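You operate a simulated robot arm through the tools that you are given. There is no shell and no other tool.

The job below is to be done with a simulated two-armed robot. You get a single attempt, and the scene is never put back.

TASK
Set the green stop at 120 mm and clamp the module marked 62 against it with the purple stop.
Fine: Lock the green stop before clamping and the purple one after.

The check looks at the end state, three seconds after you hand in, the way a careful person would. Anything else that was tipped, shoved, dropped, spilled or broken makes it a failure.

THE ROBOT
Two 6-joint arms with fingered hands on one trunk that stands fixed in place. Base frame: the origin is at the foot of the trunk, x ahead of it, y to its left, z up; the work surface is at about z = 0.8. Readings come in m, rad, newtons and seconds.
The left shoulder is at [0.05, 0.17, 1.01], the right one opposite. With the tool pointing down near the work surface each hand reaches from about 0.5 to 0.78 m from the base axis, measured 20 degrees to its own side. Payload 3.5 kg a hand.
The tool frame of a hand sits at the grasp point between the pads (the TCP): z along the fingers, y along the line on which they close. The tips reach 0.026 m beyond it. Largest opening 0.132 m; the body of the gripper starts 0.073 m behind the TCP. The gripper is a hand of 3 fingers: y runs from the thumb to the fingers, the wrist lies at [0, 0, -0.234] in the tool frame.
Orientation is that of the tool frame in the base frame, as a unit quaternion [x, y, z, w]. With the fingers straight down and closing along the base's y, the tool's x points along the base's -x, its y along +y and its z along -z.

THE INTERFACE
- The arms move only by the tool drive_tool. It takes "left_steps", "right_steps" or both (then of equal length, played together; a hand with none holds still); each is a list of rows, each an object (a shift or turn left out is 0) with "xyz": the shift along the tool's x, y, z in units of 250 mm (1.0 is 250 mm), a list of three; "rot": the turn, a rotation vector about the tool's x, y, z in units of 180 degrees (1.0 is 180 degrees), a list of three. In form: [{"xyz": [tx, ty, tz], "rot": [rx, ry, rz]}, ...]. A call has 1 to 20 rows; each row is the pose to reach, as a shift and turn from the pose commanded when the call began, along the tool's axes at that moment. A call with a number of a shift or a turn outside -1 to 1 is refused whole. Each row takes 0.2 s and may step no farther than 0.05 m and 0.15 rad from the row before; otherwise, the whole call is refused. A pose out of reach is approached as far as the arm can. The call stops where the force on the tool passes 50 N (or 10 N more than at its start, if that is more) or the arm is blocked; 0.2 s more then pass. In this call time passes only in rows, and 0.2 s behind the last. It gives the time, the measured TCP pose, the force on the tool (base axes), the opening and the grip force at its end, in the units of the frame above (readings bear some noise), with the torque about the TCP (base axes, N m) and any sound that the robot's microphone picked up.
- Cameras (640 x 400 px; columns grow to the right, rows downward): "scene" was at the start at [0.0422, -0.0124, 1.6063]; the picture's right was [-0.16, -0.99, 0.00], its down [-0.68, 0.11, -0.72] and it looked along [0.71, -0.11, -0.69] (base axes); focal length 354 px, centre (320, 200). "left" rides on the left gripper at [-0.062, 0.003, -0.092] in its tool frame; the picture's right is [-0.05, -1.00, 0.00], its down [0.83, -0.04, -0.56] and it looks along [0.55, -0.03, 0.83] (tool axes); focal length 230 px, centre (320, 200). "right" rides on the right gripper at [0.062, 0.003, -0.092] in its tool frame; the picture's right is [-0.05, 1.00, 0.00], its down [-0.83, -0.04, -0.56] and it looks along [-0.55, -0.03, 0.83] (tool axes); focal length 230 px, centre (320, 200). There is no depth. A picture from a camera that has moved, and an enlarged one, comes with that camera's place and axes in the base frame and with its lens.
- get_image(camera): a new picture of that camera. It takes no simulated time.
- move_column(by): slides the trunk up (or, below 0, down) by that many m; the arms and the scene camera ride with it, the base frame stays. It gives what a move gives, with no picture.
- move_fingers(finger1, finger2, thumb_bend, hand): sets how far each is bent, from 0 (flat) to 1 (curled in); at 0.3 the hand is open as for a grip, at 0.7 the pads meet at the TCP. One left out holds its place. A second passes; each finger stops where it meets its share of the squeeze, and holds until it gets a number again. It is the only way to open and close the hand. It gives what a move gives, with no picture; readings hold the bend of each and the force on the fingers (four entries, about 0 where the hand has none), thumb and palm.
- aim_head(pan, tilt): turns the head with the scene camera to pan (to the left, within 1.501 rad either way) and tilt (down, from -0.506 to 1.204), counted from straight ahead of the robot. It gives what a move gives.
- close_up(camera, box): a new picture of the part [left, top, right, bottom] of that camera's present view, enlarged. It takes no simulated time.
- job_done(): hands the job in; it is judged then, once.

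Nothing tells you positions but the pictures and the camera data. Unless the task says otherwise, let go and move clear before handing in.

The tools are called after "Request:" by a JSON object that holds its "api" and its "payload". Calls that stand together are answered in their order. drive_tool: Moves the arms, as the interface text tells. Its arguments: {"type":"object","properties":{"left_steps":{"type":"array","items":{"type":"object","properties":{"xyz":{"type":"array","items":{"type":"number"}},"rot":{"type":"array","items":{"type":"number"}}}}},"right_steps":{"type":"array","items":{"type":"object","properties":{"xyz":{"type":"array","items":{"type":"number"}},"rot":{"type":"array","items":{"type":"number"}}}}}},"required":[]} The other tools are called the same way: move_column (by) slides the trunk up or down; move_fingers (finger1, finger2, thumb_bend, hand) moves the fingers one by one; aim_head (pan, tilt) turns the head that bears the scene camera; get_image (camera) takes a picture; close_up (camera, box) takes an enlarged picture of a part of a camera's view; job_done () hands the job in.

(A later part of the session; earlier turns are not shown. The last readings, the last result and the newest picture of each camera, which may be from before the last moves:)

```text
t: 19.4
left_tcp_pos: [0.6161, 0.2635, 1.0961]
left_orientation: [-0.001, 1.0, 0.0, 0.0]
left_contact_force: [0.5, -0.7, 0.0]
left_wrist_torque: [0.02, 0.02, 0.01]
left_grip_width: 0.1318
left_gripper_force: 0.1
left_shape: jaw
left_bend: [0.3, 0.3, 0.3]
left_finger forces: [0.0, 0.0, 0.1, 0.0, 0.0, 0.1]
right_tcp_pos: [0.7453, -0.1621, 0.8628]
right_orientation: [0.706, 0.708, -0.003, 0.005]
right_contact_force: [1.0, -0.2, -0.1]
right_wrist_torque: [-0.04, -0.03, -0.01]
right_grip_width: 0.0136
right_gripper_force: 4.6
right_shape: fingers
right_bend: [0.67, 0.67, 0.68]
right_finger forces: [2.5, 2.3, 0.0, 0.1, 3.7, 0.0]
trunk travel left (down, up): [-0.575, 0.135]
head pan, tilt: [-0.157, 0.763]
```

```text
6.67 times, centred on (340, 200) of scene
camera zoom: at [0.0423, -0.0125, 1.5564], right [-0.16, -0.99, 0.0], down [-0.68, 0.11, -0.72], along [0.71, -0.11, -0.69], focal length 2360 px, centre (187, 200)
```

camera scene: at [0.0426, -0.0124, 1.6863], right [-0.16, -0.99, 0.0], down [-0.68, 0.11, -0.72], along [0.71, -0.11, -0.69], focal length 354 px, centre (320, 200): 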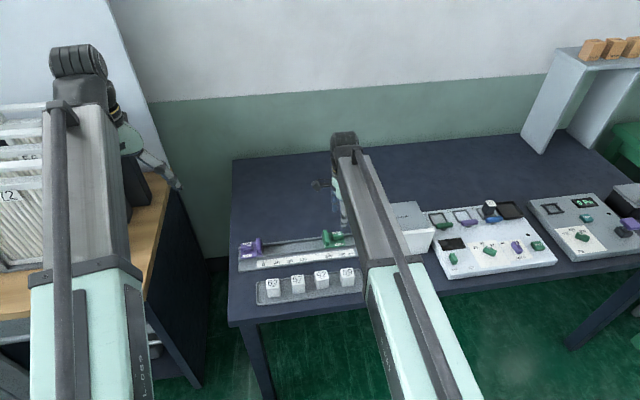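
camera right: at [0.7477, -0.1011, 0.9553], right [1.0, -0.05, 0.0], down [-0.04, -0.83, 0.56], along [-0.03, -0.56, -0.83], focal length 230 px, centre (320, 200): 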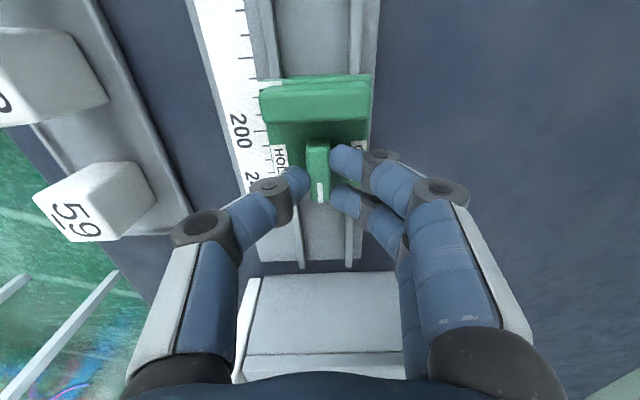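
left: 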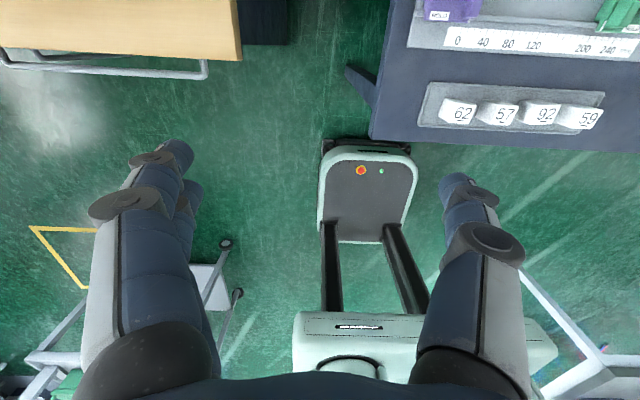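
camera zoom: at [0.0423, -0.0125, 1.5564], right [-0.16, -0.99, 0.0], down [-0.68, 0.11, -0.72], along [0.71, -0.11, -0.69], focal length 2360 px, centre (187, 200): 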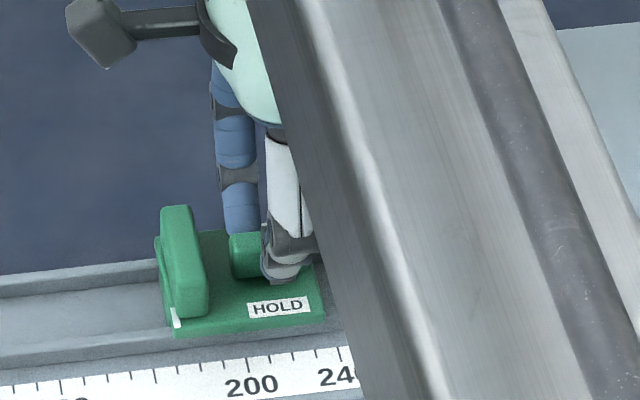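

The stop slides freely with the hand. I'll move it about 49 mm more and then fine-tune against the scale.

Request:
{"api": "drive_tool", "payload": {"right_steps": [{"xyz": [0.025, 0, 0]}, {"xyz": [0.05, 0, 0]}, {"xyz": [0.075, 0, 0]}, {"xyz": [0.1, 0, 0]}, {"xyz": [0.125, 0, 0]}, {"xyz": [0.15, 0, 0]}, {"xyz": [0.175, 0, 0]}, {"xyz": [0.196, 0, 0]}]}}

Request:
{"api": "close_up", "payload": {"camera": "right", "box": [200, 40, 328, 120]}}

Request:
{"api": "close_up", "payload": {"camera": "scene", "box": [285, 180, 349, 220]}}

Request:
{"api": "get_image", "payload": {"camera": "left"}}

```text
t: 21.1
left_tcp_pos: [0.616, 0.2631, 1.0967]
left_orientation: [0.001, 1.0, -0.001, 0.0]
left_contact_force: [0.2, -0.5, -0.3]
left_wrist_torque: [0.02, 0.06, -0.03]
left_grip_width: 0.132
left_gripper_force: 0.1
left_shape: jaw
left_bend: [0.3, 0.3, 0.3]
left_finger forces: [0.0, 0.0, 0.1, 0.1, 0.1, 0.0]
right_tcp_pos: [0.7442, -0.1152, 0.8624]
right_orientation: [0.706, 0.708, -0.002, 0.004]
right_contact_force: [4.3, -1.8, 4.6]
right_wrist_torque: [-0.01, -0.12, -0.03]
right_grip_width: 0.0137
right_gripper_force: 5.6
right_shape: fingers
right_bend: [0.67, 0.67, 0.69]
right_finger forces: [3.7, 3.6, 0.1, 0.0, 3.3, 0.0]
trunk travel left (down, up): [-0.575, 0.135]
head pan, tilt: [-0.157, 0.763]
```

```text
5.00 times, centred on (264, 80) of right
camera zoom: at [0.7468, -0.053, 0.9546], right [1.0, -0.05, 0.0], down [-0.04, -0.83, 0.56], along [-0.03, -0.56, -0.83], focal length 1150 px, centre (600, 800)
```

zoom: 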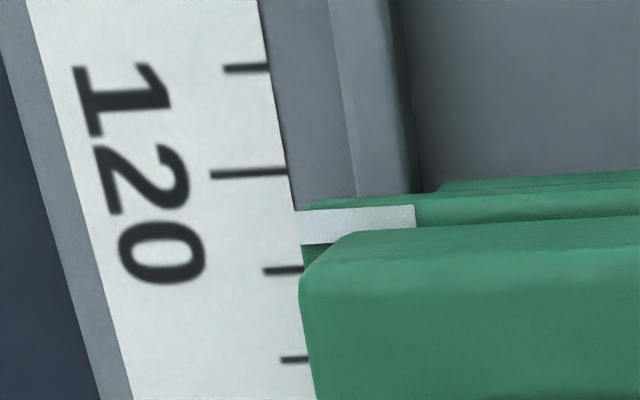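

```text
10.00 times, centred on (317, 200) of scene
camera zoom: at [0.0423, -0.0124, 1.5564], right [-0.16, -0.99, 0.0], down [-0.68, 0.11, -0.72], along [0.71, -0.11, -0.69], focal length 3540 px, centre (350, 200)
```

zoom: 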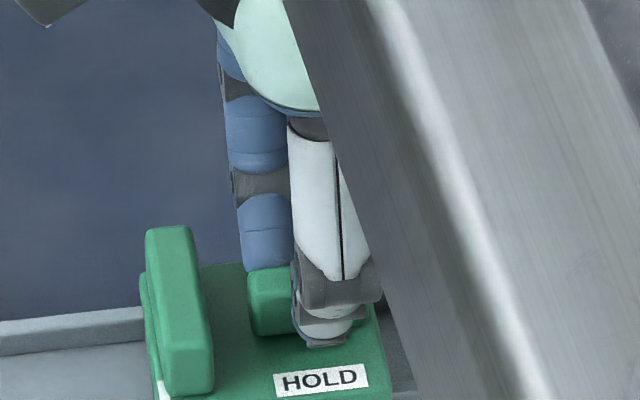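

```text
taken
camera left: at [0.6786, 0.2664, 1.1897], right [0.05, -1.0, 0.0], down [-0.83, -0.04, 0.56], along [-0.55, -0.03, -0.83], focal length 230 px, centre (320, 200)
```

left: 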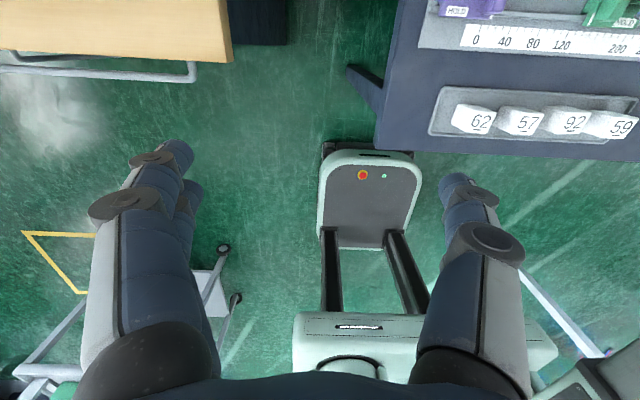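

The index centre reads about 123 mm and its face edge about 121.5 mm. I'll nudge it 2.2 mm further in +y and re-read the scale before turning the knob.

Request:
{"api": "drive_tool", "payload": {"right_steps": [{"xyz": [0.004, 0, 0]}, {"xyz": [0.009, 0, 0]}]}}

Request:
{"api": "close_up", "payload": {"camera": "right", "box": [200, 40, 328, 120]}}

Request:
{"api": "close_up", "payload": {"camera": "scene", "box": [285, 190, 349, 230]}}

```text
t: 21.8
left_tcp_pos: [0.6154, 0.2637, 1.0966]
left_orientation: [-0.001, 1.0, 0.0, 0.0]
left_contact_force: [-0.6, 0.3, 1.0]
left_wrist_torque: [0.01, -0.01, 0.0]
left_grip_width: 0.1319
left_gripper_force: 0.2
left_shape: jaw
left_bend: [0.3, 0.3, 0.3]
left_finger forces: [0.1, 0.0, 0.0, 0.0, 0.0, 0.0]
right_tcp_pos: [0.7445, -0.1129, 0.862]
right_orientation: [0.706, 0.708, -0.002, 0.004]
right_contact_force: [3.0, -0.1, 2.9]
right_wrist_torque: [0.0, -0.1, 0.01]
right_grip_width: 0.0138
right_gripper_force: 5.7
right_shape: fingers
right_bend: [0.67, 0.67, 0.69]
right_finger forces: [3.6, 3.4, 0.0, 0.1, 3.3, 0.1]
trunk travel left (down, up): [-0.575, 0.135]
head pan, tilt: [-0.157, 0.763]
```

```text
5.00 times, centred on (264, 80) of right
camera zoom: at [0.7467, -0.051, 0.9547], right [1.0, -0.05, 0.0], down [-0.04, -0.83, 0.56], along [-0.02, -0.56, -0.83], focal length 1150 px, centre (600, 800)
```

zoom: 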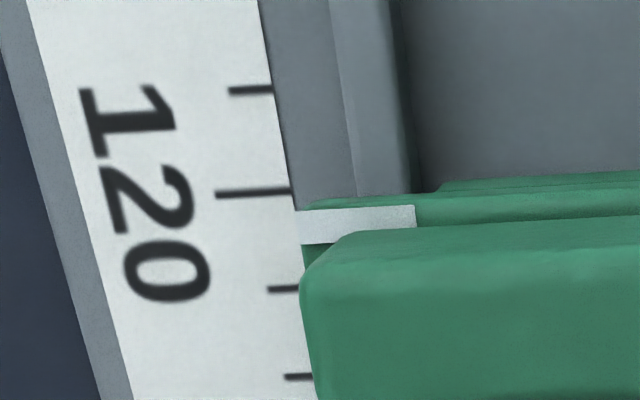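

```text
10.00 times, centred on (317, 210) of scene
camera zoom: at [0.0423, -0.0124, 1.5563], right [-0.16, -0.99, 0.0], down [-0.68, 0.11, -0.72], along [0.71, -0.11, -0.69], focal length 3540 px, centre (350, 100)
```

zoom: 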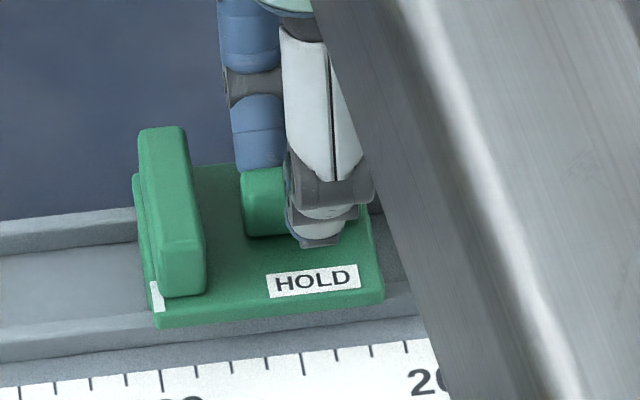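

The index centre now reads about 121.3 mm and its face edge about 120 mm. I'll turn the knob in two 45° halves about its own axis and watch for drift.

Request:
{"api": "drive_tool", "payload": {"right_steps": [{"xyz": [0.0001, 0.002, 0], "rot": [0, 0, -0.0357]}, {"xyz": [0.0005, 0.004, 0], "rot": [0, 0, -0.0714]}, {"xyz": [0.001, 0.0059, 0], "rot": [0, 0, -0.1071]}, {"xyz": [0.0018, 0.0078, 0], "rot": [0, 0, -0.1429]}, {"xyz": [0.0028, 0.0096, 0], "rot": [0, 0, -0.1786]}, {"xyz": [0.0039, 0.0112, 0], "rot": [0, 0, -0.2143]}, {"xyz": [0.0053, 0.0127, 0], "rot": [0, 0, -0.25]}]}}

Request:
{"api": "get_image", "payload": {"camera": "right"}}

Request:
{"api": "close_up", "payload": {"camera": "scene", "box": [285, 190, 349, 230]}}

```text
t: 23.4
left_tcp_pos: [0.6157, 0.263, 1.0963]
left_orientation: [0.0, 1.0, 0.0, 0.0]
left_contact_force: [0.0, 0.4, 0.2]
left_wrist_torque: [0.01, 0.01, -0.03]
left_grip_width: 0.1321
left_gripper_force: 0.0
left_shape: jaw
left_bend: [0.3, 0.3, 0.3]
left_finger forces: [0.1, 0.0, 0.1, 0.0, 0.1, 0.0]
right_tcp_pos: [0.7442, -0.1108, 0.8641]
right_orientation: [0.38, 0.925, -0.003, 0.004]
right_contact_force: [12.0, -1.1, 9.3]
right_wrist_torque: [0.22, -0.35, -0.46]
right_grip_width: 0.0288
right_gripper_force: 10.2
right_shape: fingers
right_bend: [0.62, 0.7, 0.68]
right_finger forces: [17.0, 0.1, 0.1, 0.0, 3.9, 0.0]
right hand out of reach, approached as far as the arm can: row 3, 4, 5, 6, 7
trunk travel left (down, up): [-0.575, 0.135]
head pan, tilt: [-0.157, 0.763]
```

```text
taken
camera right: at [0.7029, -0.0646, 0.9555], right [0.74, 0.67, 0.0], down [0.56, -0.61, 0.56], along [0.38, -0.42, -0.83], focal length 230 px, centre (320, 200)
```

right: 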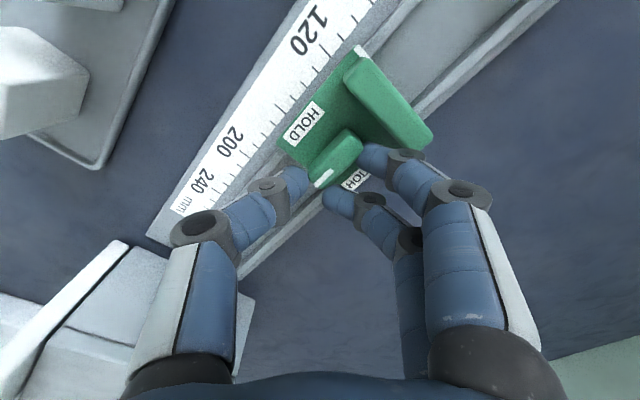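

```text
10.00 times, centred on (317, 210) of scene
camera zoom: at [0.0427, -0.0124, 1.5564], right [-0.16, -0.99, 0.0], down [-0.68, 0.11, -0.72], along [0.71, -0.11, -0.69], focal length 3540 px, centre (350, 100)
```

zoom: 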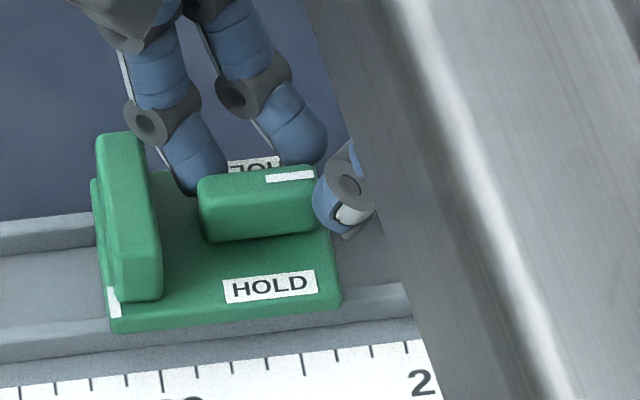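

The knob didn't turn: the grip was too soft, and the stop was pushed about 12 mm in +y instead. Nothing is locked yet, so I'll rotate the hand back, release, and try again with a firmer grip and better reach.

Request:
{"api": "drive_tool", "payload": {"right_steps": [{"rot": [0, 0, 0.036]}, {"rot": [0, 0, 0.072]}, {"rot": [0, 0, 0.108]}, {"rot": [0, 0, 0.144]}, {"rot": [0, 0, 0.18]}, {"rot": [0, 0, 0.216]}, {"rot": [0, 0, 0.251]}]}}

Request:
{"api": "get_image", "payload": {"camera": "right"}}

Request:
{"api": "close_up", "payload": {"camera": "scene", "box": [285, 190, 349, 230]}}

```text
t: 24.9
left_tcp_pos: [0.6156, 0.2629, 1.096]
left_orientation: [0.0, 1.0, 0.0, 0.0]
left_contact_force: [-0.3, -0.8, 0.7]
left_wrist_torque: [0.01, -0.01, 0.02]
left_grip_width: 0.132
left_gripper_force: 0.1
left_shape: jaw
left_bend: [0.3, 0.3, 0.3]
left_finger forces: [0.0, 0.0, 0.0, 0.0, 0.1, 0.0]
right_tcp_pos: [0.7425, -0.1114, 0.8624]
right_orientation: [0.708, 0.706, -0.003, 0.004]
right_contact_force: [1.2, -1.6, -1.5]
right_wrist_torque: [-0.04, 0.03, 0.03]
right_grip_width: 0.0153
right_gripper_force: 3.5
right_shape: fingers
right_bend: [0.66, 0.68, 0.69]
right_finger forces: [2.5, 1.2, 0.1, 0.0, 3.0, 0.0]
trunk travel left (down, up): [-0.575, 0.135]
head pan, tilt: [-0.157, 0.763]
```

```text
taken
camera right: at [0.7464, -0.0499, 0.954], right [1.0, -0.06, 0.0], down [-0.05, -0.82, 0.56], along [-0.03, -0.56, -0.83], focal length 230 px, centre (320, 200)
```

right: 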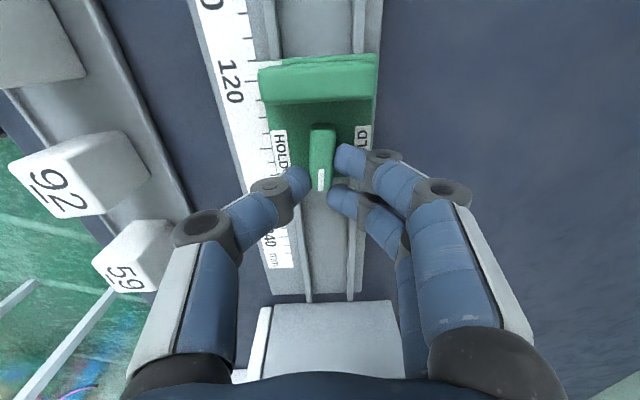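

```text
10.00 times, centred on (317, 210) of scene
camera zoom: at [0.0424, -0.0125, 1.5563], right [-0.16, -0.99, 0.0], down [-0.68, 0.11, -0.72], along [0.71, -0.11, -0.69], focal length 3540 px, centre (350, 100)
```

zoom: 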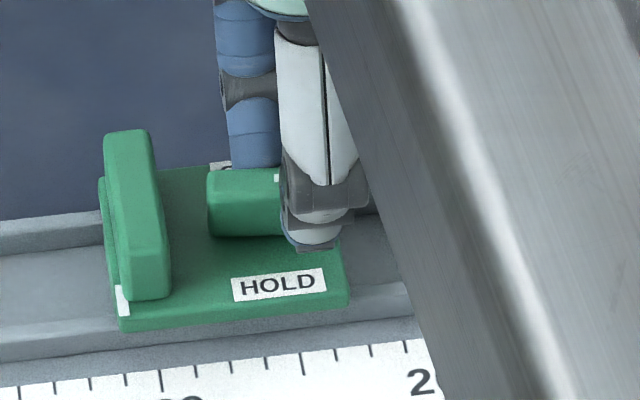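

Request:
{"api": "move_fingers", "payload": {"hand": "right", "finger1": 0.9, "finger2": 0.9, "thumb_bend": 0.9}}

```text
t: 25.9
left_tcp_pos: [0.6163, 0.2632, 1.0967]
left_orientation: [0.0, 1.0, 0.0, 0.001]
left_contact_force: [-0.4, 0.6, 0.3]
left_wrist_torque: [-0.01, -0.06, 0.0]
left_grip_width: 0.1318
left_gripper_force: 0.0
left_shape: jaw
left_bend: [0.3, 0.3, 0.3]
left_finger forces: [0.0, 0.0, 0.0, 0.0, 0.1, 0.0]
right_tcp_pos: [0.7431, -0.1101, 0.8617]
right_orientation: [0.707, 0.707, -0.004, 0.003]
right_contact_force: [-10.6, 0.6, -13.4]
right_wrist_torque: [-0.01, 0.12, -0.03]
right_grip_width: 0.0122
right_gripper_force: 11.3
right_shape: fingers
right_bend: [0.69, 0.87, 0.7]
right_finger forces: [6.9, 0.0, 0.1, 0.1, 16.4, 0.1]
trunk travel left (down, up): [-0.575, 0.135]
head pan, tilt: [-0.157, 0.763]
```

Commanding a deeper bend squeezes much harder (thumb about 16 N). I'll open up, re-centre on the knob, add a small lean for reach, and grip firmly.

Request:
{"api": "move_fingers", "payload": {"hand": "right", "finger1": 0.58, "finger2": 0.58, "thumb_bend": 0.58}}

Request:
{"api": "close_up", "payload": {"camera": "right", "box": [240, 110, 400, 210]}}

Request:
{"api": "close_up", "payload": {"camera": "right", "box": [240, 30, 400, 130]}}

```text
t: 26.9
left_tcp_pos: [0.6158, 0.2631, 1.0974]
left_orientation: [-0.001, 1.0, 0.0, 0.0]
left_contact_force: [-0.2, -0.4, -0.1]
left_wrist_torque: [0.01, -0.03, -0.02]
left_grip_width: 0.1319
left_gripper_force: 0.0
left_shape: jaw
left_bend: [0.3, 0.3, 0.3]
left_finger forces: [0.0, 0.1, 0.0, 0.0, 0.0, 0.1]
right_tcp_pos: [0.7437, -0.1111, 0.8631]
right_orientation: [0.708, 0.706, -0.003, 0.003]
right_contact_force: [-0.5, 0.6, 0.9]
right_wrist_torque: [-0.01, 0.01, -0.01]
right_grip_width: 0.0439
right_gripper_force: 0.0
right_shape: fingers
right_bend: [0.57, 0.57, 0.57]
right_finger forces: [0.0, 0.2, 0.0, 0.0, 0.0, 0.1]
trunk travel left (down, up): [-0.575, 0.135]
head pan, tilt: [-0.157, 0.763]
```

```text
4.00 times, centred on (320, 160) of right
camera zoom: at [0.7464, -0.0494, 0.9545], right [1.0, -0.05, 0.0], down [-0.04, -0.83, 0.56], along [-0.03, -0.56, -0.83], focal length 920 px, centre (320, 360)
```

zoom: 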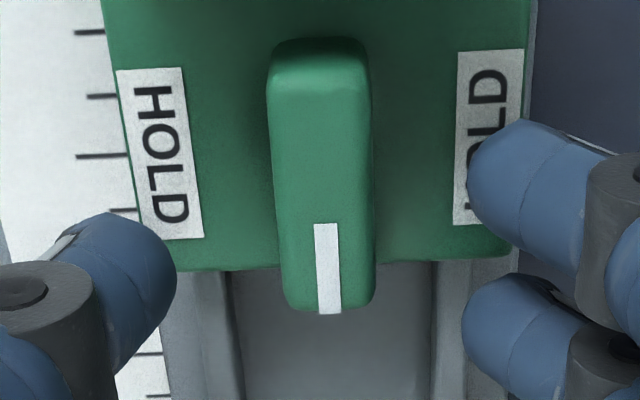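

```text
4.00 times, centred on (320, 80) of right
camera zoom: at [0.7464, -0.0494, 0.9545], right [1.0, -0.05, 0.0], down [-0.04, -0.83, 0.56], along [-0.03, -0.56, -0.83], focal length 920 px, centre (320, 680)
```

zoom: 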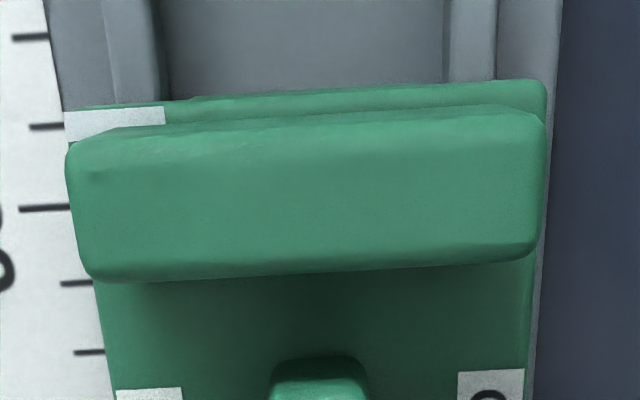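

Request:
{"api": "drive_tool", "payload": {"right_steps": [{"xyz": [0.017, 0.002, -0.008], "rot": [0, -0.009, 0]}, {"xyz": [0.034, 0.004, -0.008], "rot": [0, -0.018, 0]}, {"xyz": [0.051, 0.005, -0.008], "rot": [0, -0.028, 0]}]}}

Request:
{"api": "get_image", "payload": {"camera": "right"}}

```text
t: 27.8
left_tcp_pos: [0.6163, 0.2644, 1.096]
left_orientation: [0.0, 1.0, 0.0, 0.001]
left_contact_force: [-0.6, -0.1, -0.1]
left_wrist_torque: [0.02, 0.02, -0.01]
left_grip_width: 0.1318
left_gripper_force: 0.1
left_shape: jaw
left_bend: [0.3, 0.3, 0.3]
left_finger forces: [0.0, 0.0, 0.1, 0.0, 0.0, 0.0]
right_tcp_pos: [0.7395, -0.0986, 0.8641]
right_orientation: [0.706, 0.706, -0.033, 0.036]
right_contact_force: [-0.3, -0.1, -0.1]
right_wrist_torque: [-0.02, 0.0, 0.04]
right_grip_width: 0.0438
right_gripper_force: 0.0
right_shape: fingers
right_bend: [0.57, 0.57, 0.57]
right_finger forces: [0.0, 0.0, 0.0, 0.0, 0.0, 0.0]
right hand out of reach, approached as far as the arm can: row 2, 3
trunk travel left (down, up): [-0.575, 0.135]
head pan, tilt: [-0.157, 0.763]
```

```text
taken
camera right: at [0.7431, -0.0291, 0.951], right [1.0, -0.05, 0.01], down [-0.05, -0.77, 0.63], along [-0.03, -0.63, -0.77], focal length 230 px, centre (320, 200)
```

right: 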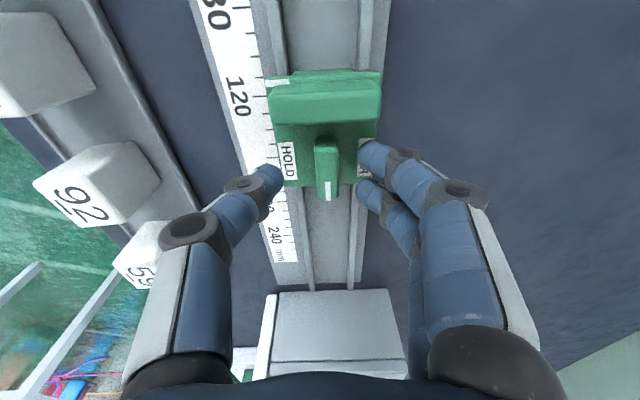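

The straight-down reach tops out here, so I need a slight outward lean. I'll tip the hand about 5° toward +x and recentre on the knob.

Request:
{"api": "drive_tool", "payload": {"right_steps": [{"xyz": [0.001, 0.007, 0], "rot": [-0.013, 0, 0]}, {"xyz": [0.0016, 0.0152, -0.002], "rot": [-0.0261, 0, 0]}]}}

Request:
{"api": "get_image", "payload": {"camera": "right"}}

Request:
{"api": "close_up", "payload": {"camera": "right", "box": [240, 110, 400, 210]}}

```text
t: 28.4
left_tcp_pos: [0.6155, 0.2628, 1.0971]
left_orientation: [0.0, 1.0, 0.0, 0.0]
left_contact_force: [-0.4, -0.6, -0.5]
left_wrist_torque: [-0.02, 0.0, -0.03]
left_grip_width: 0.1321
left_gripper_force: 0.1
left_shape: jaw
left_bend: [0.3, 0.3, 0.3]
left_finger forces: [0.0, 0.1, 0.0, 0.1, 0.0, 0.0]
right_tcp_pos: [0.7443, -0.0985, 0.8658]
right_orientation: [0.704, 0.707, -0.005, 0.064]
right_contact_force: [-0.2, -1.0, -0.2]
right_wrist_torque: [0.05, -0.02, 0.01]
right_grip_width: 0.0443
right_gripper_force: 0.1
right_shape: fingers
right_bend: [0.57, 0.57, 0.57]
right_finger forces: [0.1, 0.1, 0.1, 0.0, 0.0, 0.0]
trunk travel left (down, up): [-0.575, 0.135]
head pan, tilt: [-0.157, 0.763]
```

```text
taken
camera right: at [0.7393, -0.0285, 0.9512], right [1.0, -0.04, 0.09], down [-0.09, -0.77, 0.63], along [0.04, -0.63, -0.77], focal length 230 px, centre (320, 200)
```

right: 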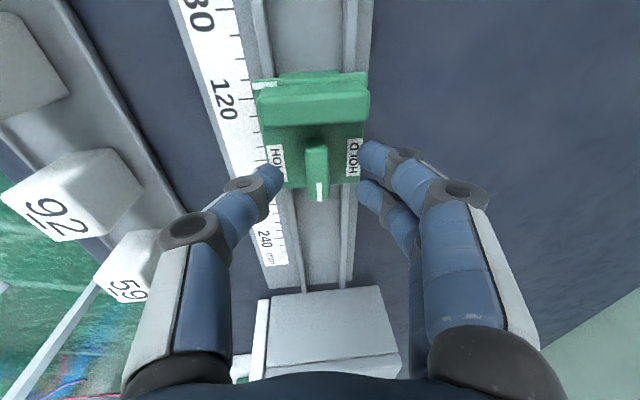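

```text
4.00 times, centred on (320, 160) of right
camera zoom: at [0.7393, -0.0285, 0.9512], right [1.0, -0.04, 0.09], down [-0.09, -0.77, 0.63], along [0.04, -0.63, -0.77], focal length 920 px, centre (320, 360)
```

zoom: 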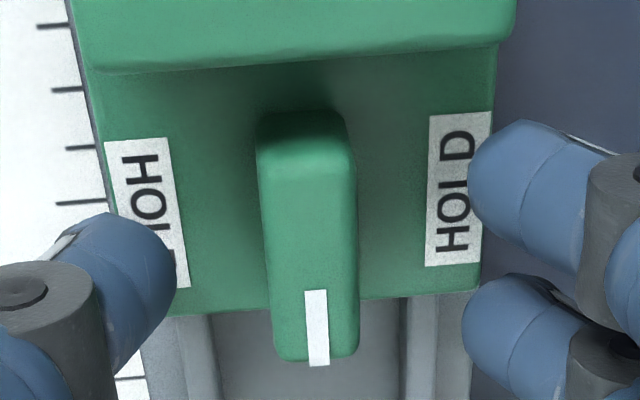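

Request:
{"api": "move_fingers", "payload": {"hand": "right", "finger1": 0.9, "finger2": 0.9, "thumb_bend": 0.9}}

Request:
{"api": "get_image", "payload": {"camera": "right"}}

```text
t: 29.4
left_tcp_pos: [0.6163, 0.2625, 1.0962]
left_orientation: [0.0, 1.0, 0.0, 0.0]
left_contact_force: [-0.2, 0.2, -0.5]
left_wrist_torque: [0.0, 0.01, -0.02]
left_grip_width: 0.132
left_gripper_force: 0.1
left_shape: jaw
left_bend: [0.3, 0.3, 0.3]
left_finger forces: [0.1, 0.1, 0.0, 0.0, 0.1, 0.2]
right_tcp_pos: [0.7439, -0.0989, 0.8643]
right_orientation: [0.704, 0.707, -0.005, 0.063]
right_contact_force: [-3.1, -0.9, -11.3]
right_wrist_torque: [-0.03, -0.04, 0.03]
right_grip_width: 0.0118
right_gripper_force: 16.0
right_shape: fingers
right_bend: [0.7, 0.71, 0.68]
right_finger forces: [7.2, 7.4, 0.1, 0.0, 17.2, 0.0]
trunk travel left (down, up): [-0.575, 0.135]
head pan, tilt: [-0.157, 0.763]
```

```text
taken
camera right: at [0.7399, -0.0288, 0.9501], right [1.0, -0.04, 0.09], down [-0.09, -0.77, 0.63], along [0.04, -0.63, -0.77], focal length 230 px, centre (320, 200)
```

right: 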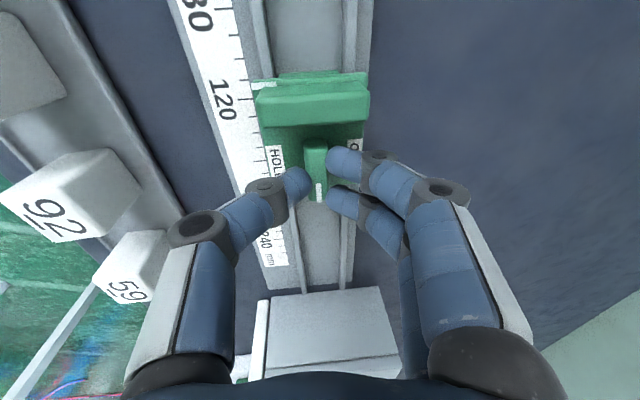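

Now all three fingers hold firmly (7 + 7 against 17 N). I'll slide the stop back about 9.5 mm to the 120 mark and read it again.

Request:
{"api": "drive_tool", "payload": {"right_steps": [{"xyz": [-0.0126, 0, 0.0012]}, {"xyz": [-0.0252, 0, 0.0024]}, {"xyz": [-0.0378, 0, 0.0036]}]}}

Request:
{"api": "close_up", "payload": {"camera": "scene", "box": [285, 190, 349, 230]}}

Request:
{"api": "close_up", "payload": {"camera": "right", "box": [180, 40, 308, 120]}}

```text
t: 30.1
left_tcp_pos: [0.6166, 0.2622, 1.0966]
left_orientation: [0.0, 1.0, 0.001, 0.0]
left_contact_force: [0.3, -0.5, -0.1]
left_wrist_torque: [0.01, 0.03, -0.02]
left_grip_width: 0.1318
left_gripper_force: 0.1
left_shape: jaw
left_bend: [0.3, 0.3, 0.3]
left_finger forces: [0.0, 0.0, 0.0, 0.0, 0.0, 0.0]
right_tcp_pos: [0.7453, -0.1079, 0.8636]
right_orientation: [0.705, 0.706, -0.007, 0.063]
right_contact_force: [-5.1, 0.4, -12.1]
right_wrist_torque: [0.03, 0.06, 0.01]
right_grip_width: 0.0119
right_gripper_force: 15.0
right_shape: fingers
right_bend: [0.7, 0.71, 0.68]
right_finger forces: [6.6, 6.0, 0.1, 0.1, 18.5, 0.1]
trunk travel left (down, up): [-0.575, 0.135]
head pan, tilt: [-0.157, 0.763]
```

```text
10.00 times, centred on (317, 210) of scene
camera zoom: at [0.0429, -0.0125, 1.5563], right [-0.16, -0.99, 0.0], down [-0.68, 0.11, -0.72], along [0.71, -0.11, -0.69], focal length 3540 px, centre (350, 100)
```

zoom: 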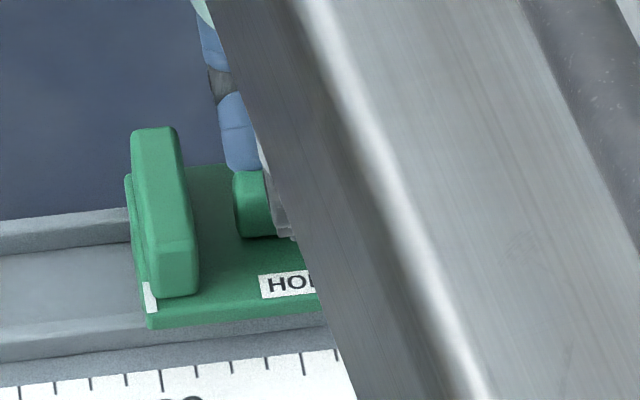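

```text
5.00 times, centred on (244, 80) of right
camera zoom: at [0.7405, -0.0385, 0.9503], right [1.0, -0.04, 0.09], down [-0.09, -0.77, 0.63], along [0.04, -0.63, -0.77], focal length 1150 px, centre (700, 800)
```

zoom: 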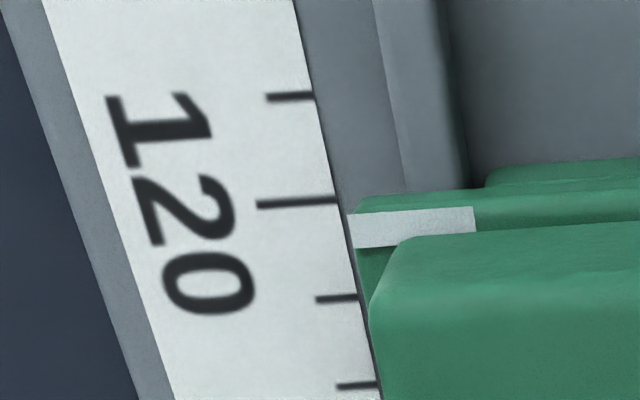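

The index centre now reads about 119.3 mm, so I'll nudge it back 1.5 mm. Then I'll try a first 19° of turn about the knob axis and see if the knob follows.

Request:
{"api": "drive_tool", "payload": {"right_steps": [{"xyz": [-0.006, 0, 0.0006]}]}}

Request:
{"api": "drive_tool", "payload": {"right_steps": [{"xyz": [-0.0002, 0.0013, 0.0001], "rot": [-0.0034, 0.0029, -0.0354]}, {"xyz": [-0.0002, 0.0026, 0.0002], "rot": [-0.0069, 0.0058, -0.0709]}, {"xyz": [0, 0.0039, 0.0003], "rot": [-0.0103, 0.0087, -0.1063]}]}}

Request:
{"api": "get_image", "payload": {"camera": "right"}}

Request:
{"api": "close_up", "payload": {"camera": "scene", "box": [285, 190, 349, 230]}}

```text
t: 30.6
left_tcp_pos: [0.6161, 0.2635, 1.0964]
left_orientation: [0.0, 1.0, 0.0, 0.0]
left_contact_force: [1.0, -0.1, -0.2]
left_wrist_torque: [0.01, 0.0, 0.03]
left_grip_width: 0.1321
left_gripper_force: 0.1
left_shape: jaw
left_bend: [0.3, 0.3, 0.3]
left_finger forces: [0.1, 0.0, 0.0, 0.0, 0.0, 0.0]
right_tcp_pos: [0.7462, -0.1088, 0.8655]
right_orientation: [0.704, 0.707, -0.005, 0.064]
right_contact_force: [-4.6, 0.8, -12.4]
right_wrist_torque: [-0.03, 0.02, 0.02]
right_grip_width: 0.0119
right_gripper_force: 15.2
right_shape: fingers
right_bend: [0.7, 0.71, 0.68]
right_finger forces: [6.8, 6.0, 0.0, 0.1, 17.8, 0.0]
trunk travel left (down, up): [-0.575, 0.135]
head pan, tilt: [-0.157, 0.763]
```

```text
t: 31.4
left_tcp_pos: [0.615, 0.2637, 1.0962]
left_orientation: [0.0, 1.0, 0.0, 0.0]
left_contact_force: [0.1, 0.3, -0.1]
left_wrist_torque: [0.03, 0.01, -0.02]
left_grip_width: 0.1319
left_gripper_force: 0.0
left_shape: jaw
left_bend: [0.3, 0.3, 0.3]
left_finger forces: [0.0, 0.1, 0.0, 0.0, 0.0, 0.0]
right_tcp_pos: [0.7466, -0.1083, 0.8662]
right_orientation: [0.575, 0.815, 0.006, 0.064]
right_contact_force: [-8.0, -0.3, -4.4]
right_wrist_torque: [0.04, 0.11, -0.46]
right_grip_width: 0.0158
right_gripper_force: 22.1
right_shape: fingers
right_bend: [0.69, 0.73, 0.68]
right_finger forces: [13.3, 6.1, 0.0, 0.0, 24.6, 0.1]
trunk travel left (down, up): [-0.575, 0.135]
head pan, tilt: [-0.157, 0.763]
```

```text
taken
camera right: at [0.7175, -0.0453, 0.9519], right [0.95, 0.29, 0.09], down [0.17, -0.76, 0.63], along [0.25, -0.58, -0.77], focal length 230 px, centre (320, 200)
```

right: 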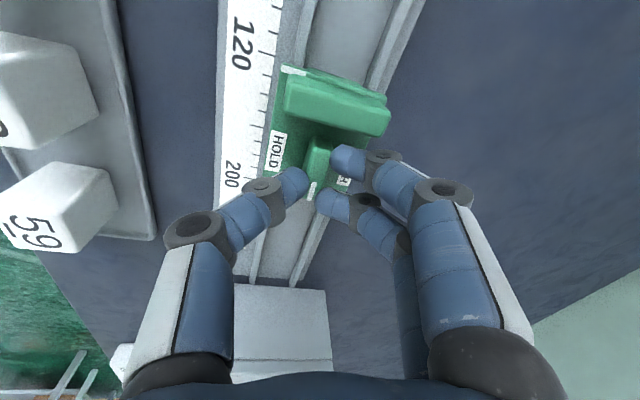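

```text
10.00 times, centred on (317, 210) of scene
camera zoom: at [0.0418, -0.0125, 1.5565], right [-0.16, -0.99, 0.0], down [-0.68, 0.11, -0.72], along [0.71, -0.11, -0.69], focal length 3540 px, centre (350, 100)
```

zoom: 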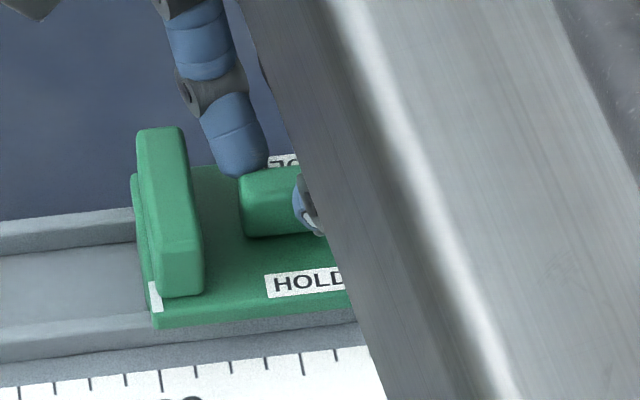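

Request:
{"api": "close_up", "payload": {"camera": "right", "box": [250, 60, 410, 220]}}

Request:
{"api": "close_up", "payload": {"camera": "scene", "box": [297, 194, 329, 214]}}

```text
2.50 times, centred on (330, 140) of right
camera zoom: at [0.7175, -0.0453, 0.9519], right [0.95, 0.29, 0.09], down [0.17, -0.76, 0.63], along [0.25, -0.58, -0.77], focal length 575 px, centre (295, 350)
```

zoom: 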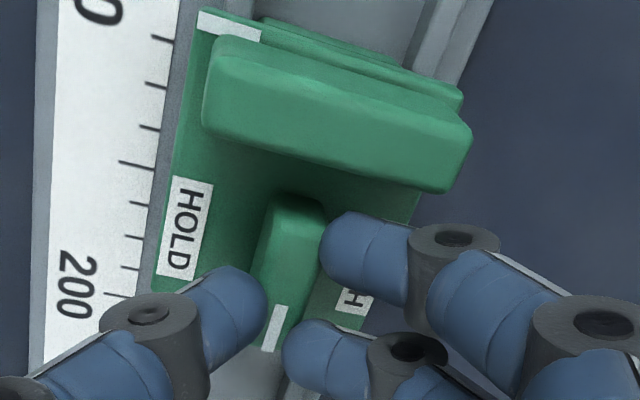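

```text
16.00 times, centred on (313, 204) of scene
camera zoom: at [0.0418, -0.0125, 1.5565], right [-0.16, -0.99, 0.0], down [-0.68, 0.11, -0.72], along [0.71, -0.11, -0.69], focal length 5664 px, centre (432, 136)
```

zoom: 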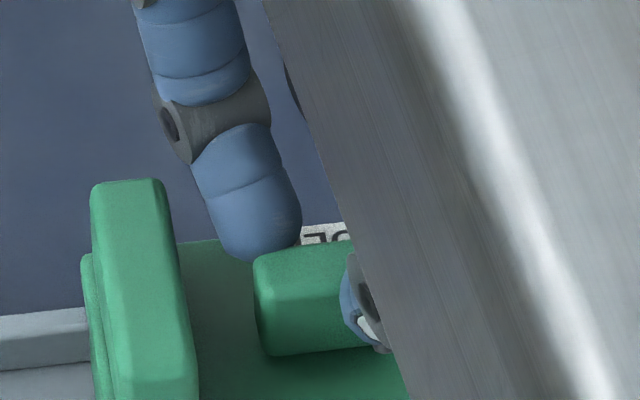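

The hand applied about 0.46 N·m yet the knob barely moved, so it is either stiff or detented. I'll twist a bit further about the same axis and watch whether the knob breaks loose.

Request:
{"api": "drive_tool", "payload": {"right_steps": [{"xyz": [-0.0002, 0.0013, 0.0001], "rot": [-0.0034, 0.0029, -0.0354]}, {"xyz": [-0.0002, 0.0026, 0.0002], "rot": [-0.0069, 0.0058, -0.0709]}, {"xyz": [0, 0.0039, 0.0003], "rot": [-0.0103, 0.0087, -0.1063]}]}}

Request:
{"api": "close_up", "payload": {"camera": "right", "box": [250, 60, 410, 220]}}

Request:
{"api": "close_up", "payload": {"camera": "scene", "box": [285, 190, 349, 230]}}

```text
t: 32.1
left_tcp_pos: [0.6137, 0.2635, 1.0986]
left_orientation: [0.0, 1.0, 0.0, 0.001]
left_contact_force: [-0.8, 0.0, 0.6]
left_wrist_torque: [0.04, -0.01, 0.01]
left_grip_width: 0.1319
left_gripper_force: 0.0
left_shape: jaw
left_bend: [0.3, 0.3, 0.3]
left_finger forces: [0.1, 0.1, 0.0, 0.0, 0.0, 0.0]
right_tcp_pos: [0.7442, -0.1093, 0.8673]
right_orientation: [0.43, 0.9, 0.015, 0.063]
right_contact_force: [-16.7, 0.6, 10.4]
right_wrist_torque: [0.1, 0.36, -0.43]
right_grip_width: 0.0172
right_gripper_force: 23.5
right_shape: fingers
right_bend: [0.71, 0.73, 0.68]
right_finger forces: [13.4, 6.0, 0.0, 0.0, 27.8, 0.0]
trunk travel left (down, up): [-0.575, 0.135]
head pan, tilt: [-0.157, 0.763]
```

```text
2.50 times, centred on (330, 140) of right
camera zoom: at [0.6966, -0.0574, 0.9535], right [0.8, 0.59, 0.09], down [0.41, -0.66, 0.63], along [0.43, -0.47, -0.77], focal length 575 px, centre (295, 350)
```

zoom: 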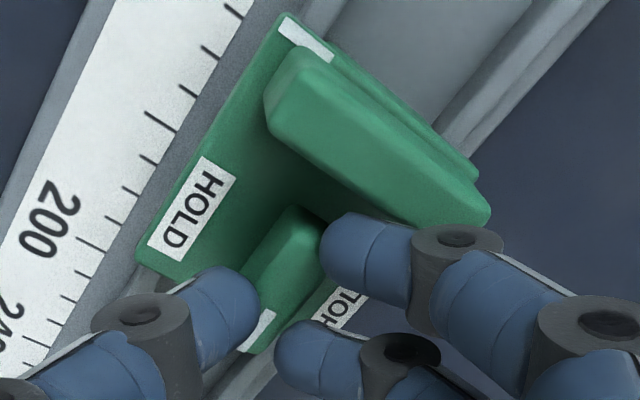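

```text
10.00 times, centred on (317, 210) of scene
camera zoom: at [0.0394, -0.0122, 1.5567], right [-0.16, -0.99, 0.0], down [-0.68, 0.11, -0.72], along [0.71, -0.11, -0.69], focal length 3540 px, centre (350, 100)
```

zoom: 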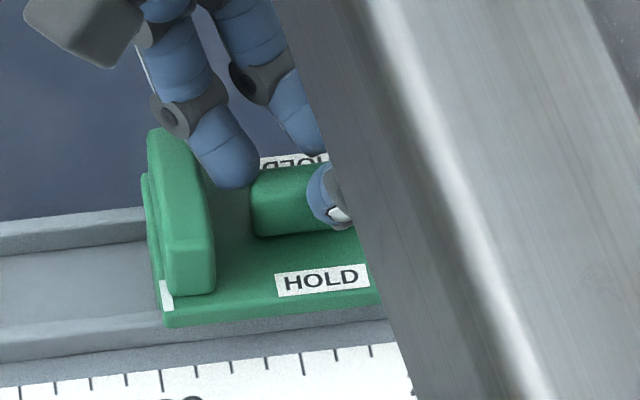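

The knob won't turn in this direction at about 0.45 N·m. I'll untwist back to aligned and then test the opposite direction.

Request:
{"api": "drive_tool", "payload": {"right_steps": [{"xyz": [0.0003, -0.0013, -0.0001], "rot": [0.0034, -0.0029, 0.0354]}, {"xyz": [0.0007, -0.0025, -0.0003], "rot": [0.0069, -0.0058, 0.0709]}, {"xyz": [0.0013, -0.0037, -0.0004], "rot": [0.0103, -0.0087, 0.1063]}, {"xyz": [0.002, -0.0048, -0.0006], "rot": [0.0137, -0.0117, 0.1417]}, {"xyz": [0.0028, -0.0059, -0.0008], "rot": [0.0171, -0.0146, 0.1771]}, {"xyz": [0.0038, -0.0068, -0.0009], "rot": [0.0206, -0.0175, 0.2126]}]}}

Request:
{"api": "close_up", "payload": {"camera": "right", "box": [230, 60, 390, 220]}}

Request:
{"api": "close_up", "payload": {"camera": "scene", "box": [285, 190, 349, 230]}}

```text
t: 33.5
left_tcp_pos: [0.6146, 0.2637, 1.0974]
left_orientation: [0.0, 1.0, 0.0, 0.001]
left_contact_force: [0.7, -0.2, 0.1]
left_wrist_torque: [0.01, 0.03, -0.02]
left_grip_width: 0.1319
left_gripper_force: 0.1
left_shape: jaw
left_bend: [0.3, 0.3, 0.3]
left_finger forces: [0.1, 0.0, 0.1, 0.0, 0.0, 0.0]
right_tcp_pos: [0.7444, -0.1084, 0.8681]
right_orientation: [0.706, 0.705, -0.004, 0.065]
right_contact_force: [1.8, 0.3, 20.8]
right_wrist_torque: [0.0, -0.15, 0.04]
right_grip_width: 0.0091
right_gripper_force: 24.3
right_shape: fingers
right_bend: [0.72, 0.72, 0.73]
right_finger forces: [16.2, 14.1, 0.1, 0.0, 18.5, 0.0]
trunk travel left (down, up): [-0.575, 0.135]
head pan, tilt: [-0.157, 0.763]
```

```text
2.50 times, centred on (310, 140) of right
camera zoom: at [0.7395, -0.0391, 0.953], right [0.99, -0.05, 0.09], down [-0.09, -0.77, 0.63], along [0.04, -0.63, -0.77], focal length 575 px, centre (345, 350)
```

zoom: 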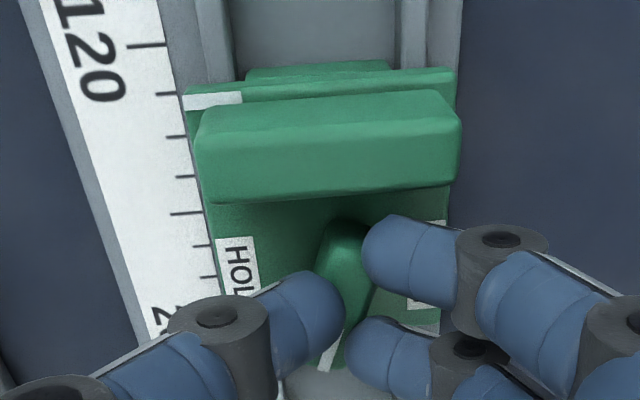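

```text
10.00 times, centred on (317, 210) of scene
camera zoom: at [0.0404, -0.012, 1.5565], right [-0.16, -0.99, 0.0], down [-0.68, 0.11, -0.72], along [0.71, -0.11, -0.69], focal length 3540 px, centre (350, 100)
```

zoom: 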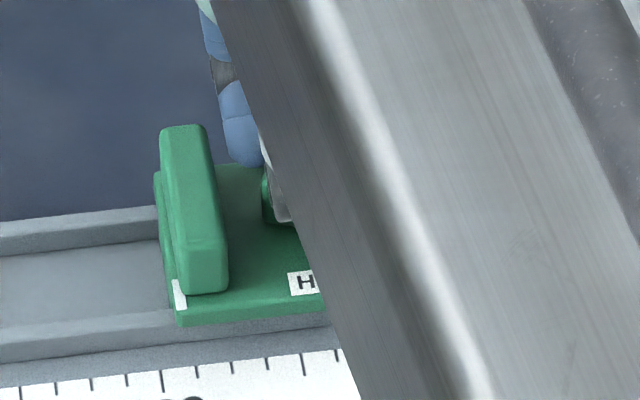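

The knob did turn when I twisted clockwise: its pointer moved toward -x. So it locks clockwise only; I'll release and look at its present angle.

Request:
{"api": "move_fingers", "payload": {"hand": "right", "finger1": 0.57, "finger2": 0.57, "thumb_bend": 0.57}}

Request:
{"api": "close_up", "payload": {"camera": "right", "box": [240, 80, 400, 180]}}

Request:
{"api": "get_image", "payload": {"camera": "right"}}

```text
t: 34.5
left_tcp_pos: [0.616, 0.263, 1.0967]
left_orientation: [0.0, 1.0, -0.001, 0.0]
left_contact_force: [0.2, 1.0, -0.1]
left_wrist_torque: [-0.02, -0.01, 0.02]
left_grip_width: 0.132
left_gripper_force: 0.0
left_shape: jaw
left_bend: [0.3, 0.3, 0.3]
left_finger forces: [0.0, 0.0, 0.0, 0.0, 0.0, 0.0]
right_tcp_pos: [0.7445, -0.1092, 0.866]
right_orientation: [0.705, 0.707, -0.006, 0.063]
right_contact_force: [-0.4, 0.3, 0.5]
right_wrist_torque: [0.01, -0.01, 0.0]
right_grip_width: 0.0473
right_gripper_force: 0.0
right_shape: fingers
right_bend: [0.56, 0.56, 0.56]
right_finger forces: [0.1, 0.0, 0.0, 0.0, 0.0, 0.0]
trunk travel left (down, up): [-0.575, 0.135]
head pan, tilt: [-0.157, 0.763]
```

```text
4.00 times, centred on (320, 130) of right
camera zoom: at [0.7399, -0.0394, 0.9509], right [1.0, -0.04, 0.09], down [-0.09, -0.77, 0.63], along [0.04, -0.63, -0.77], focal length 920 px, centre (320, 480)
```

zoom: 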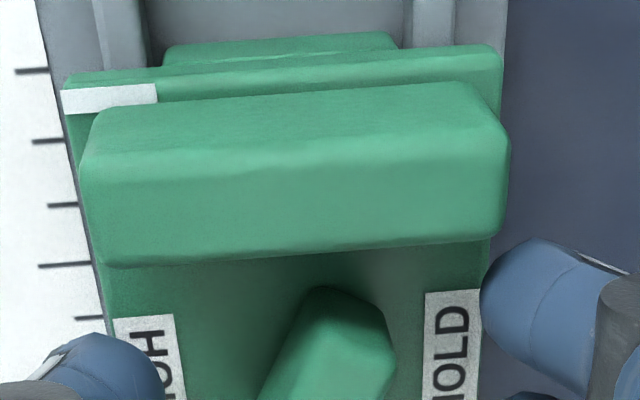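

```text
taken
camera right: at [0.7399, -0.0394, 0.9509], right [1.0, -0.04, 0.09], down [-0.09, -0.77, 0.63], along [0.04, -0.63, -0.77], focal length 230 px, centre (320, 200)
```

right: 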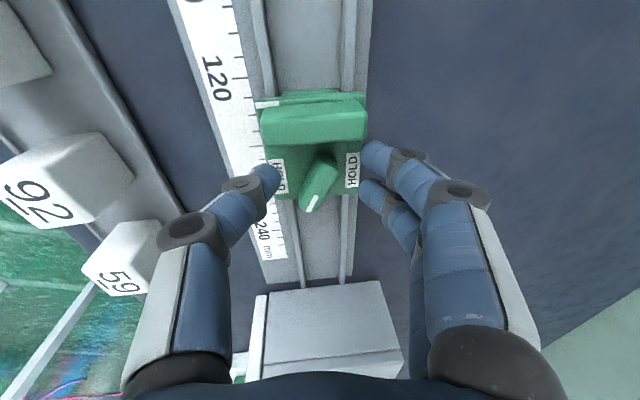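

Request:
{"api": "close_up", "payload": {"camera": "right", "box": [264, 145, 376, 215]}}

Request:
{"api": "close_up", "payload": {"camera": "scene", "box": [285, 190, 349, 230]}}

```text
5.71 times, centred on (320, 180) of right
camera zoom: at [0.7399, -0.0394, 0.9509], right [1.0, -0.04, 0.09], down [-0.09, -0.77, 0.63], along [0.04, -0.63, -0.77], focal length 1315 px, centre (320, 314)
```

zoom: 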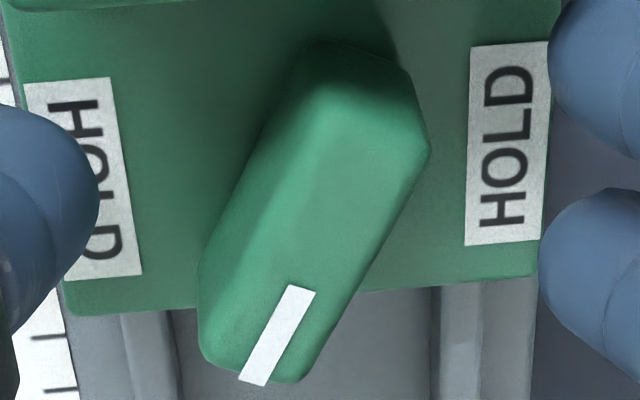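

```text
10.00 times, centred on (317, 210) of scene
camera zoom: at [0.0424, -0.0124, 1.5563], right [-0.16, -0.99, 0.0], down [-0.68, 0.11, -0.72], along [0.71, -0.11, -0.69], focal length 3540 px, centre (350, 100)
```

zoom: 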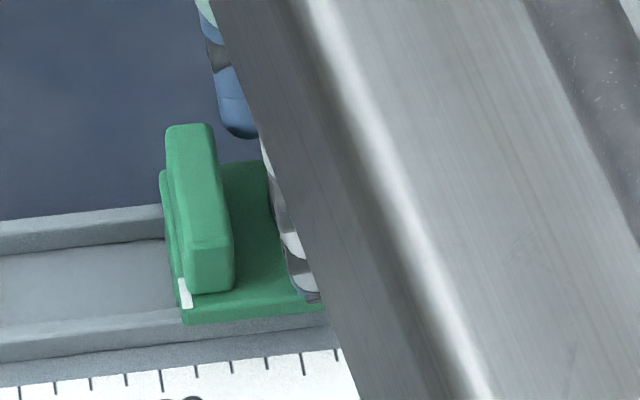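

The knob now sits about 27° clockwise. That lets the right hand grip it at a +63° yaw and turn it to 0°, well inside the wrist's range, so I'll lift clear and reorient the hand.

Request:
{"api": "drive_tool", "payload": {"right_steps": [{"xyz": [-0.0103, 0.0087, -0.1057]}, {"xyz": [-0.0207, 0.0173, -0.2113]}, {"xyz": [-0.031, 0.026, -0.317]}, {"xyz": [-0.031, -0.054, -0.311], "rot": [0.0128, 0.0155, 0]}, {"xyz": [-0.031, -0.133, -0.304], "rot": [0.0257, 0.031, 0]}]}}

```text
t: 35.8
left_tcp_pos: [0.616, 0.2628, 1.0973]
left_orientation: [0.001, 1.0, 0.0, 0.0]
left_contact_force: [-0.7, 0.5, -0.2]
left_wrist_torque: [-0.01, -0.02, -0.03]
left_grip_width: 0.1316
left_gripper_force: 0.0
left_shape: jaw
left_bend: [0.3, 0.3, 0.3]
left_finger forces: [0.0, 0.0, 0.0, 0.0, 0.1, 0.1]
right_tcp_pos: [0.7028, -0.1111, 0.9388]
right_orientation: [0.706, 0.708, 0.0, 0.0]
right_contact_force: [0.1, -0.5, -1.3]
right_wrist_torque: [-0.03, 0.0, 0.03]
right_grip_width: 0.0476
right_gripper_force: 0.0
right_shape: fingers
right_bend: [0.56, 0.56, 0.56]
right_finger forces: [0.1, 0.1, 0.0, 0.0, 0.1, 0.0]
trunk travel left (down, up): [-0.575, 0.135]
head pan, tilt: [-0.157, 0.763]
```

Request:
{"api": "drive_tool", "payload": {"right_steps": [{"rot": [0, 0, -0.0447]}, {"rot": [0, 0, -0.0895]}, {"rot": [0, 0, -0.1342]}, {"rot": [0, 0, -0.1789]}, {"rot": [0, 0, -0.2237]}, {"rot": [0, 0, -0.2684]}, {"rot": [0, 0, -0.3132]}, {"rot": [0, 0, -0.3579]}, {"rot": [0, 0, -0.4026]}, {"rot": [0, 0, -0.4474]}, {"rot": [0, 0, -0.4921]}, {"rot": [0, 0, -0.5368]}, {"rot": [0, 0, -0.5816]}, {"rot": [0, 0, -0.6263]}, {"rot": [0, 0, -0.6711]}, {"rot": [0, 0, -0.7158]}, {"rot": [0, 0, -0.7605]}, {"rot": [0, 0, -0.8053]}, {"rot": [0, 0, -0.85]}]}}

Request:
{"api": "get_image", "payload": {"camera": "right"}}

Request:
{"api": "close_up", "payload": {"camera": "scene", "box": [285, 180, 365, 230]}}

```text
t: 39.8
left_tcp_pos: [0.6155, 0.2619, 1.0969]
left_orientation: [-0.001, 1.0, 0.0, 0.001]
left_contact_force: [-1.1, 0.1, 0.0]
left_wrist_torque: [-0.02, 0.0, 0.0]
left_grip_width: 0.132
left_gripper_force: 0.0
left_shape: jaw
left_bend: [0.3, 0.3, 0.3]
left_finger forces: [0.0, 0.1, 0.1, 0.0, 0.1, 0.0]
right_tcp_pos: [0.7053, -0.1087, 0.9393]
right_orientation: [-0.525, 0.851, 0.0, 0.0]
right_contact_force: [1.0, -0.6, 0.2]
right_wrist_torque: [0.03, 0.01, -0.01]
right_grip_width: 0.0473
right_gripper_force: 0.1
right_shape: fingers
right_bend: [0.56, 0.56, 0.56]
right_finger forces: [0.1, 0.0, 0.1, 0.1, 0.0, 0.0]
trunk travel left (down, up): [-0.575, 0.135]
head pan, tilt: [-0.157, 0.763]
```

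```text
taken
camera right: at [0.6738, -0.1634, 1.0312], right [-0.87, 0.49, 0.0], down [0.41, 0.72, 0.56], along [0.28, 0.48, -0.83], focal length 230 px, centre (320, 200)
```

right: 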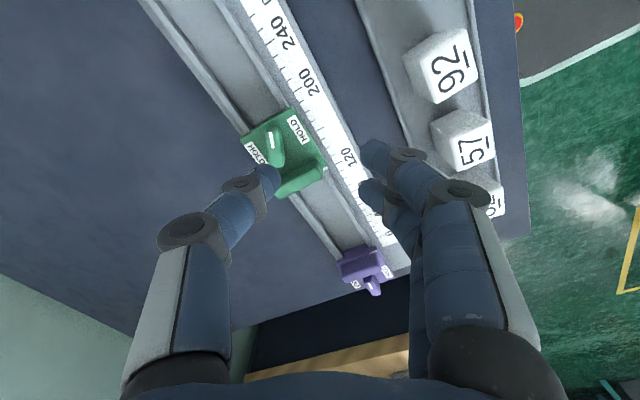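

```text
8.00 times, centred on (325, 205) of scene
camera zoom: at [0.0422, -0.0124, 1.5563], right [-0.16, -0.99, 0.0], down [-0.68, 0.11, -0.72], along [0.71, -0.11, -0.69], focal length 2832 px, centre (280, 160)
```

zoom: 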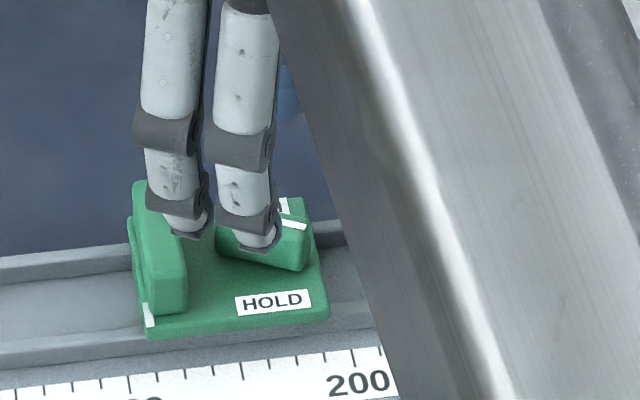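

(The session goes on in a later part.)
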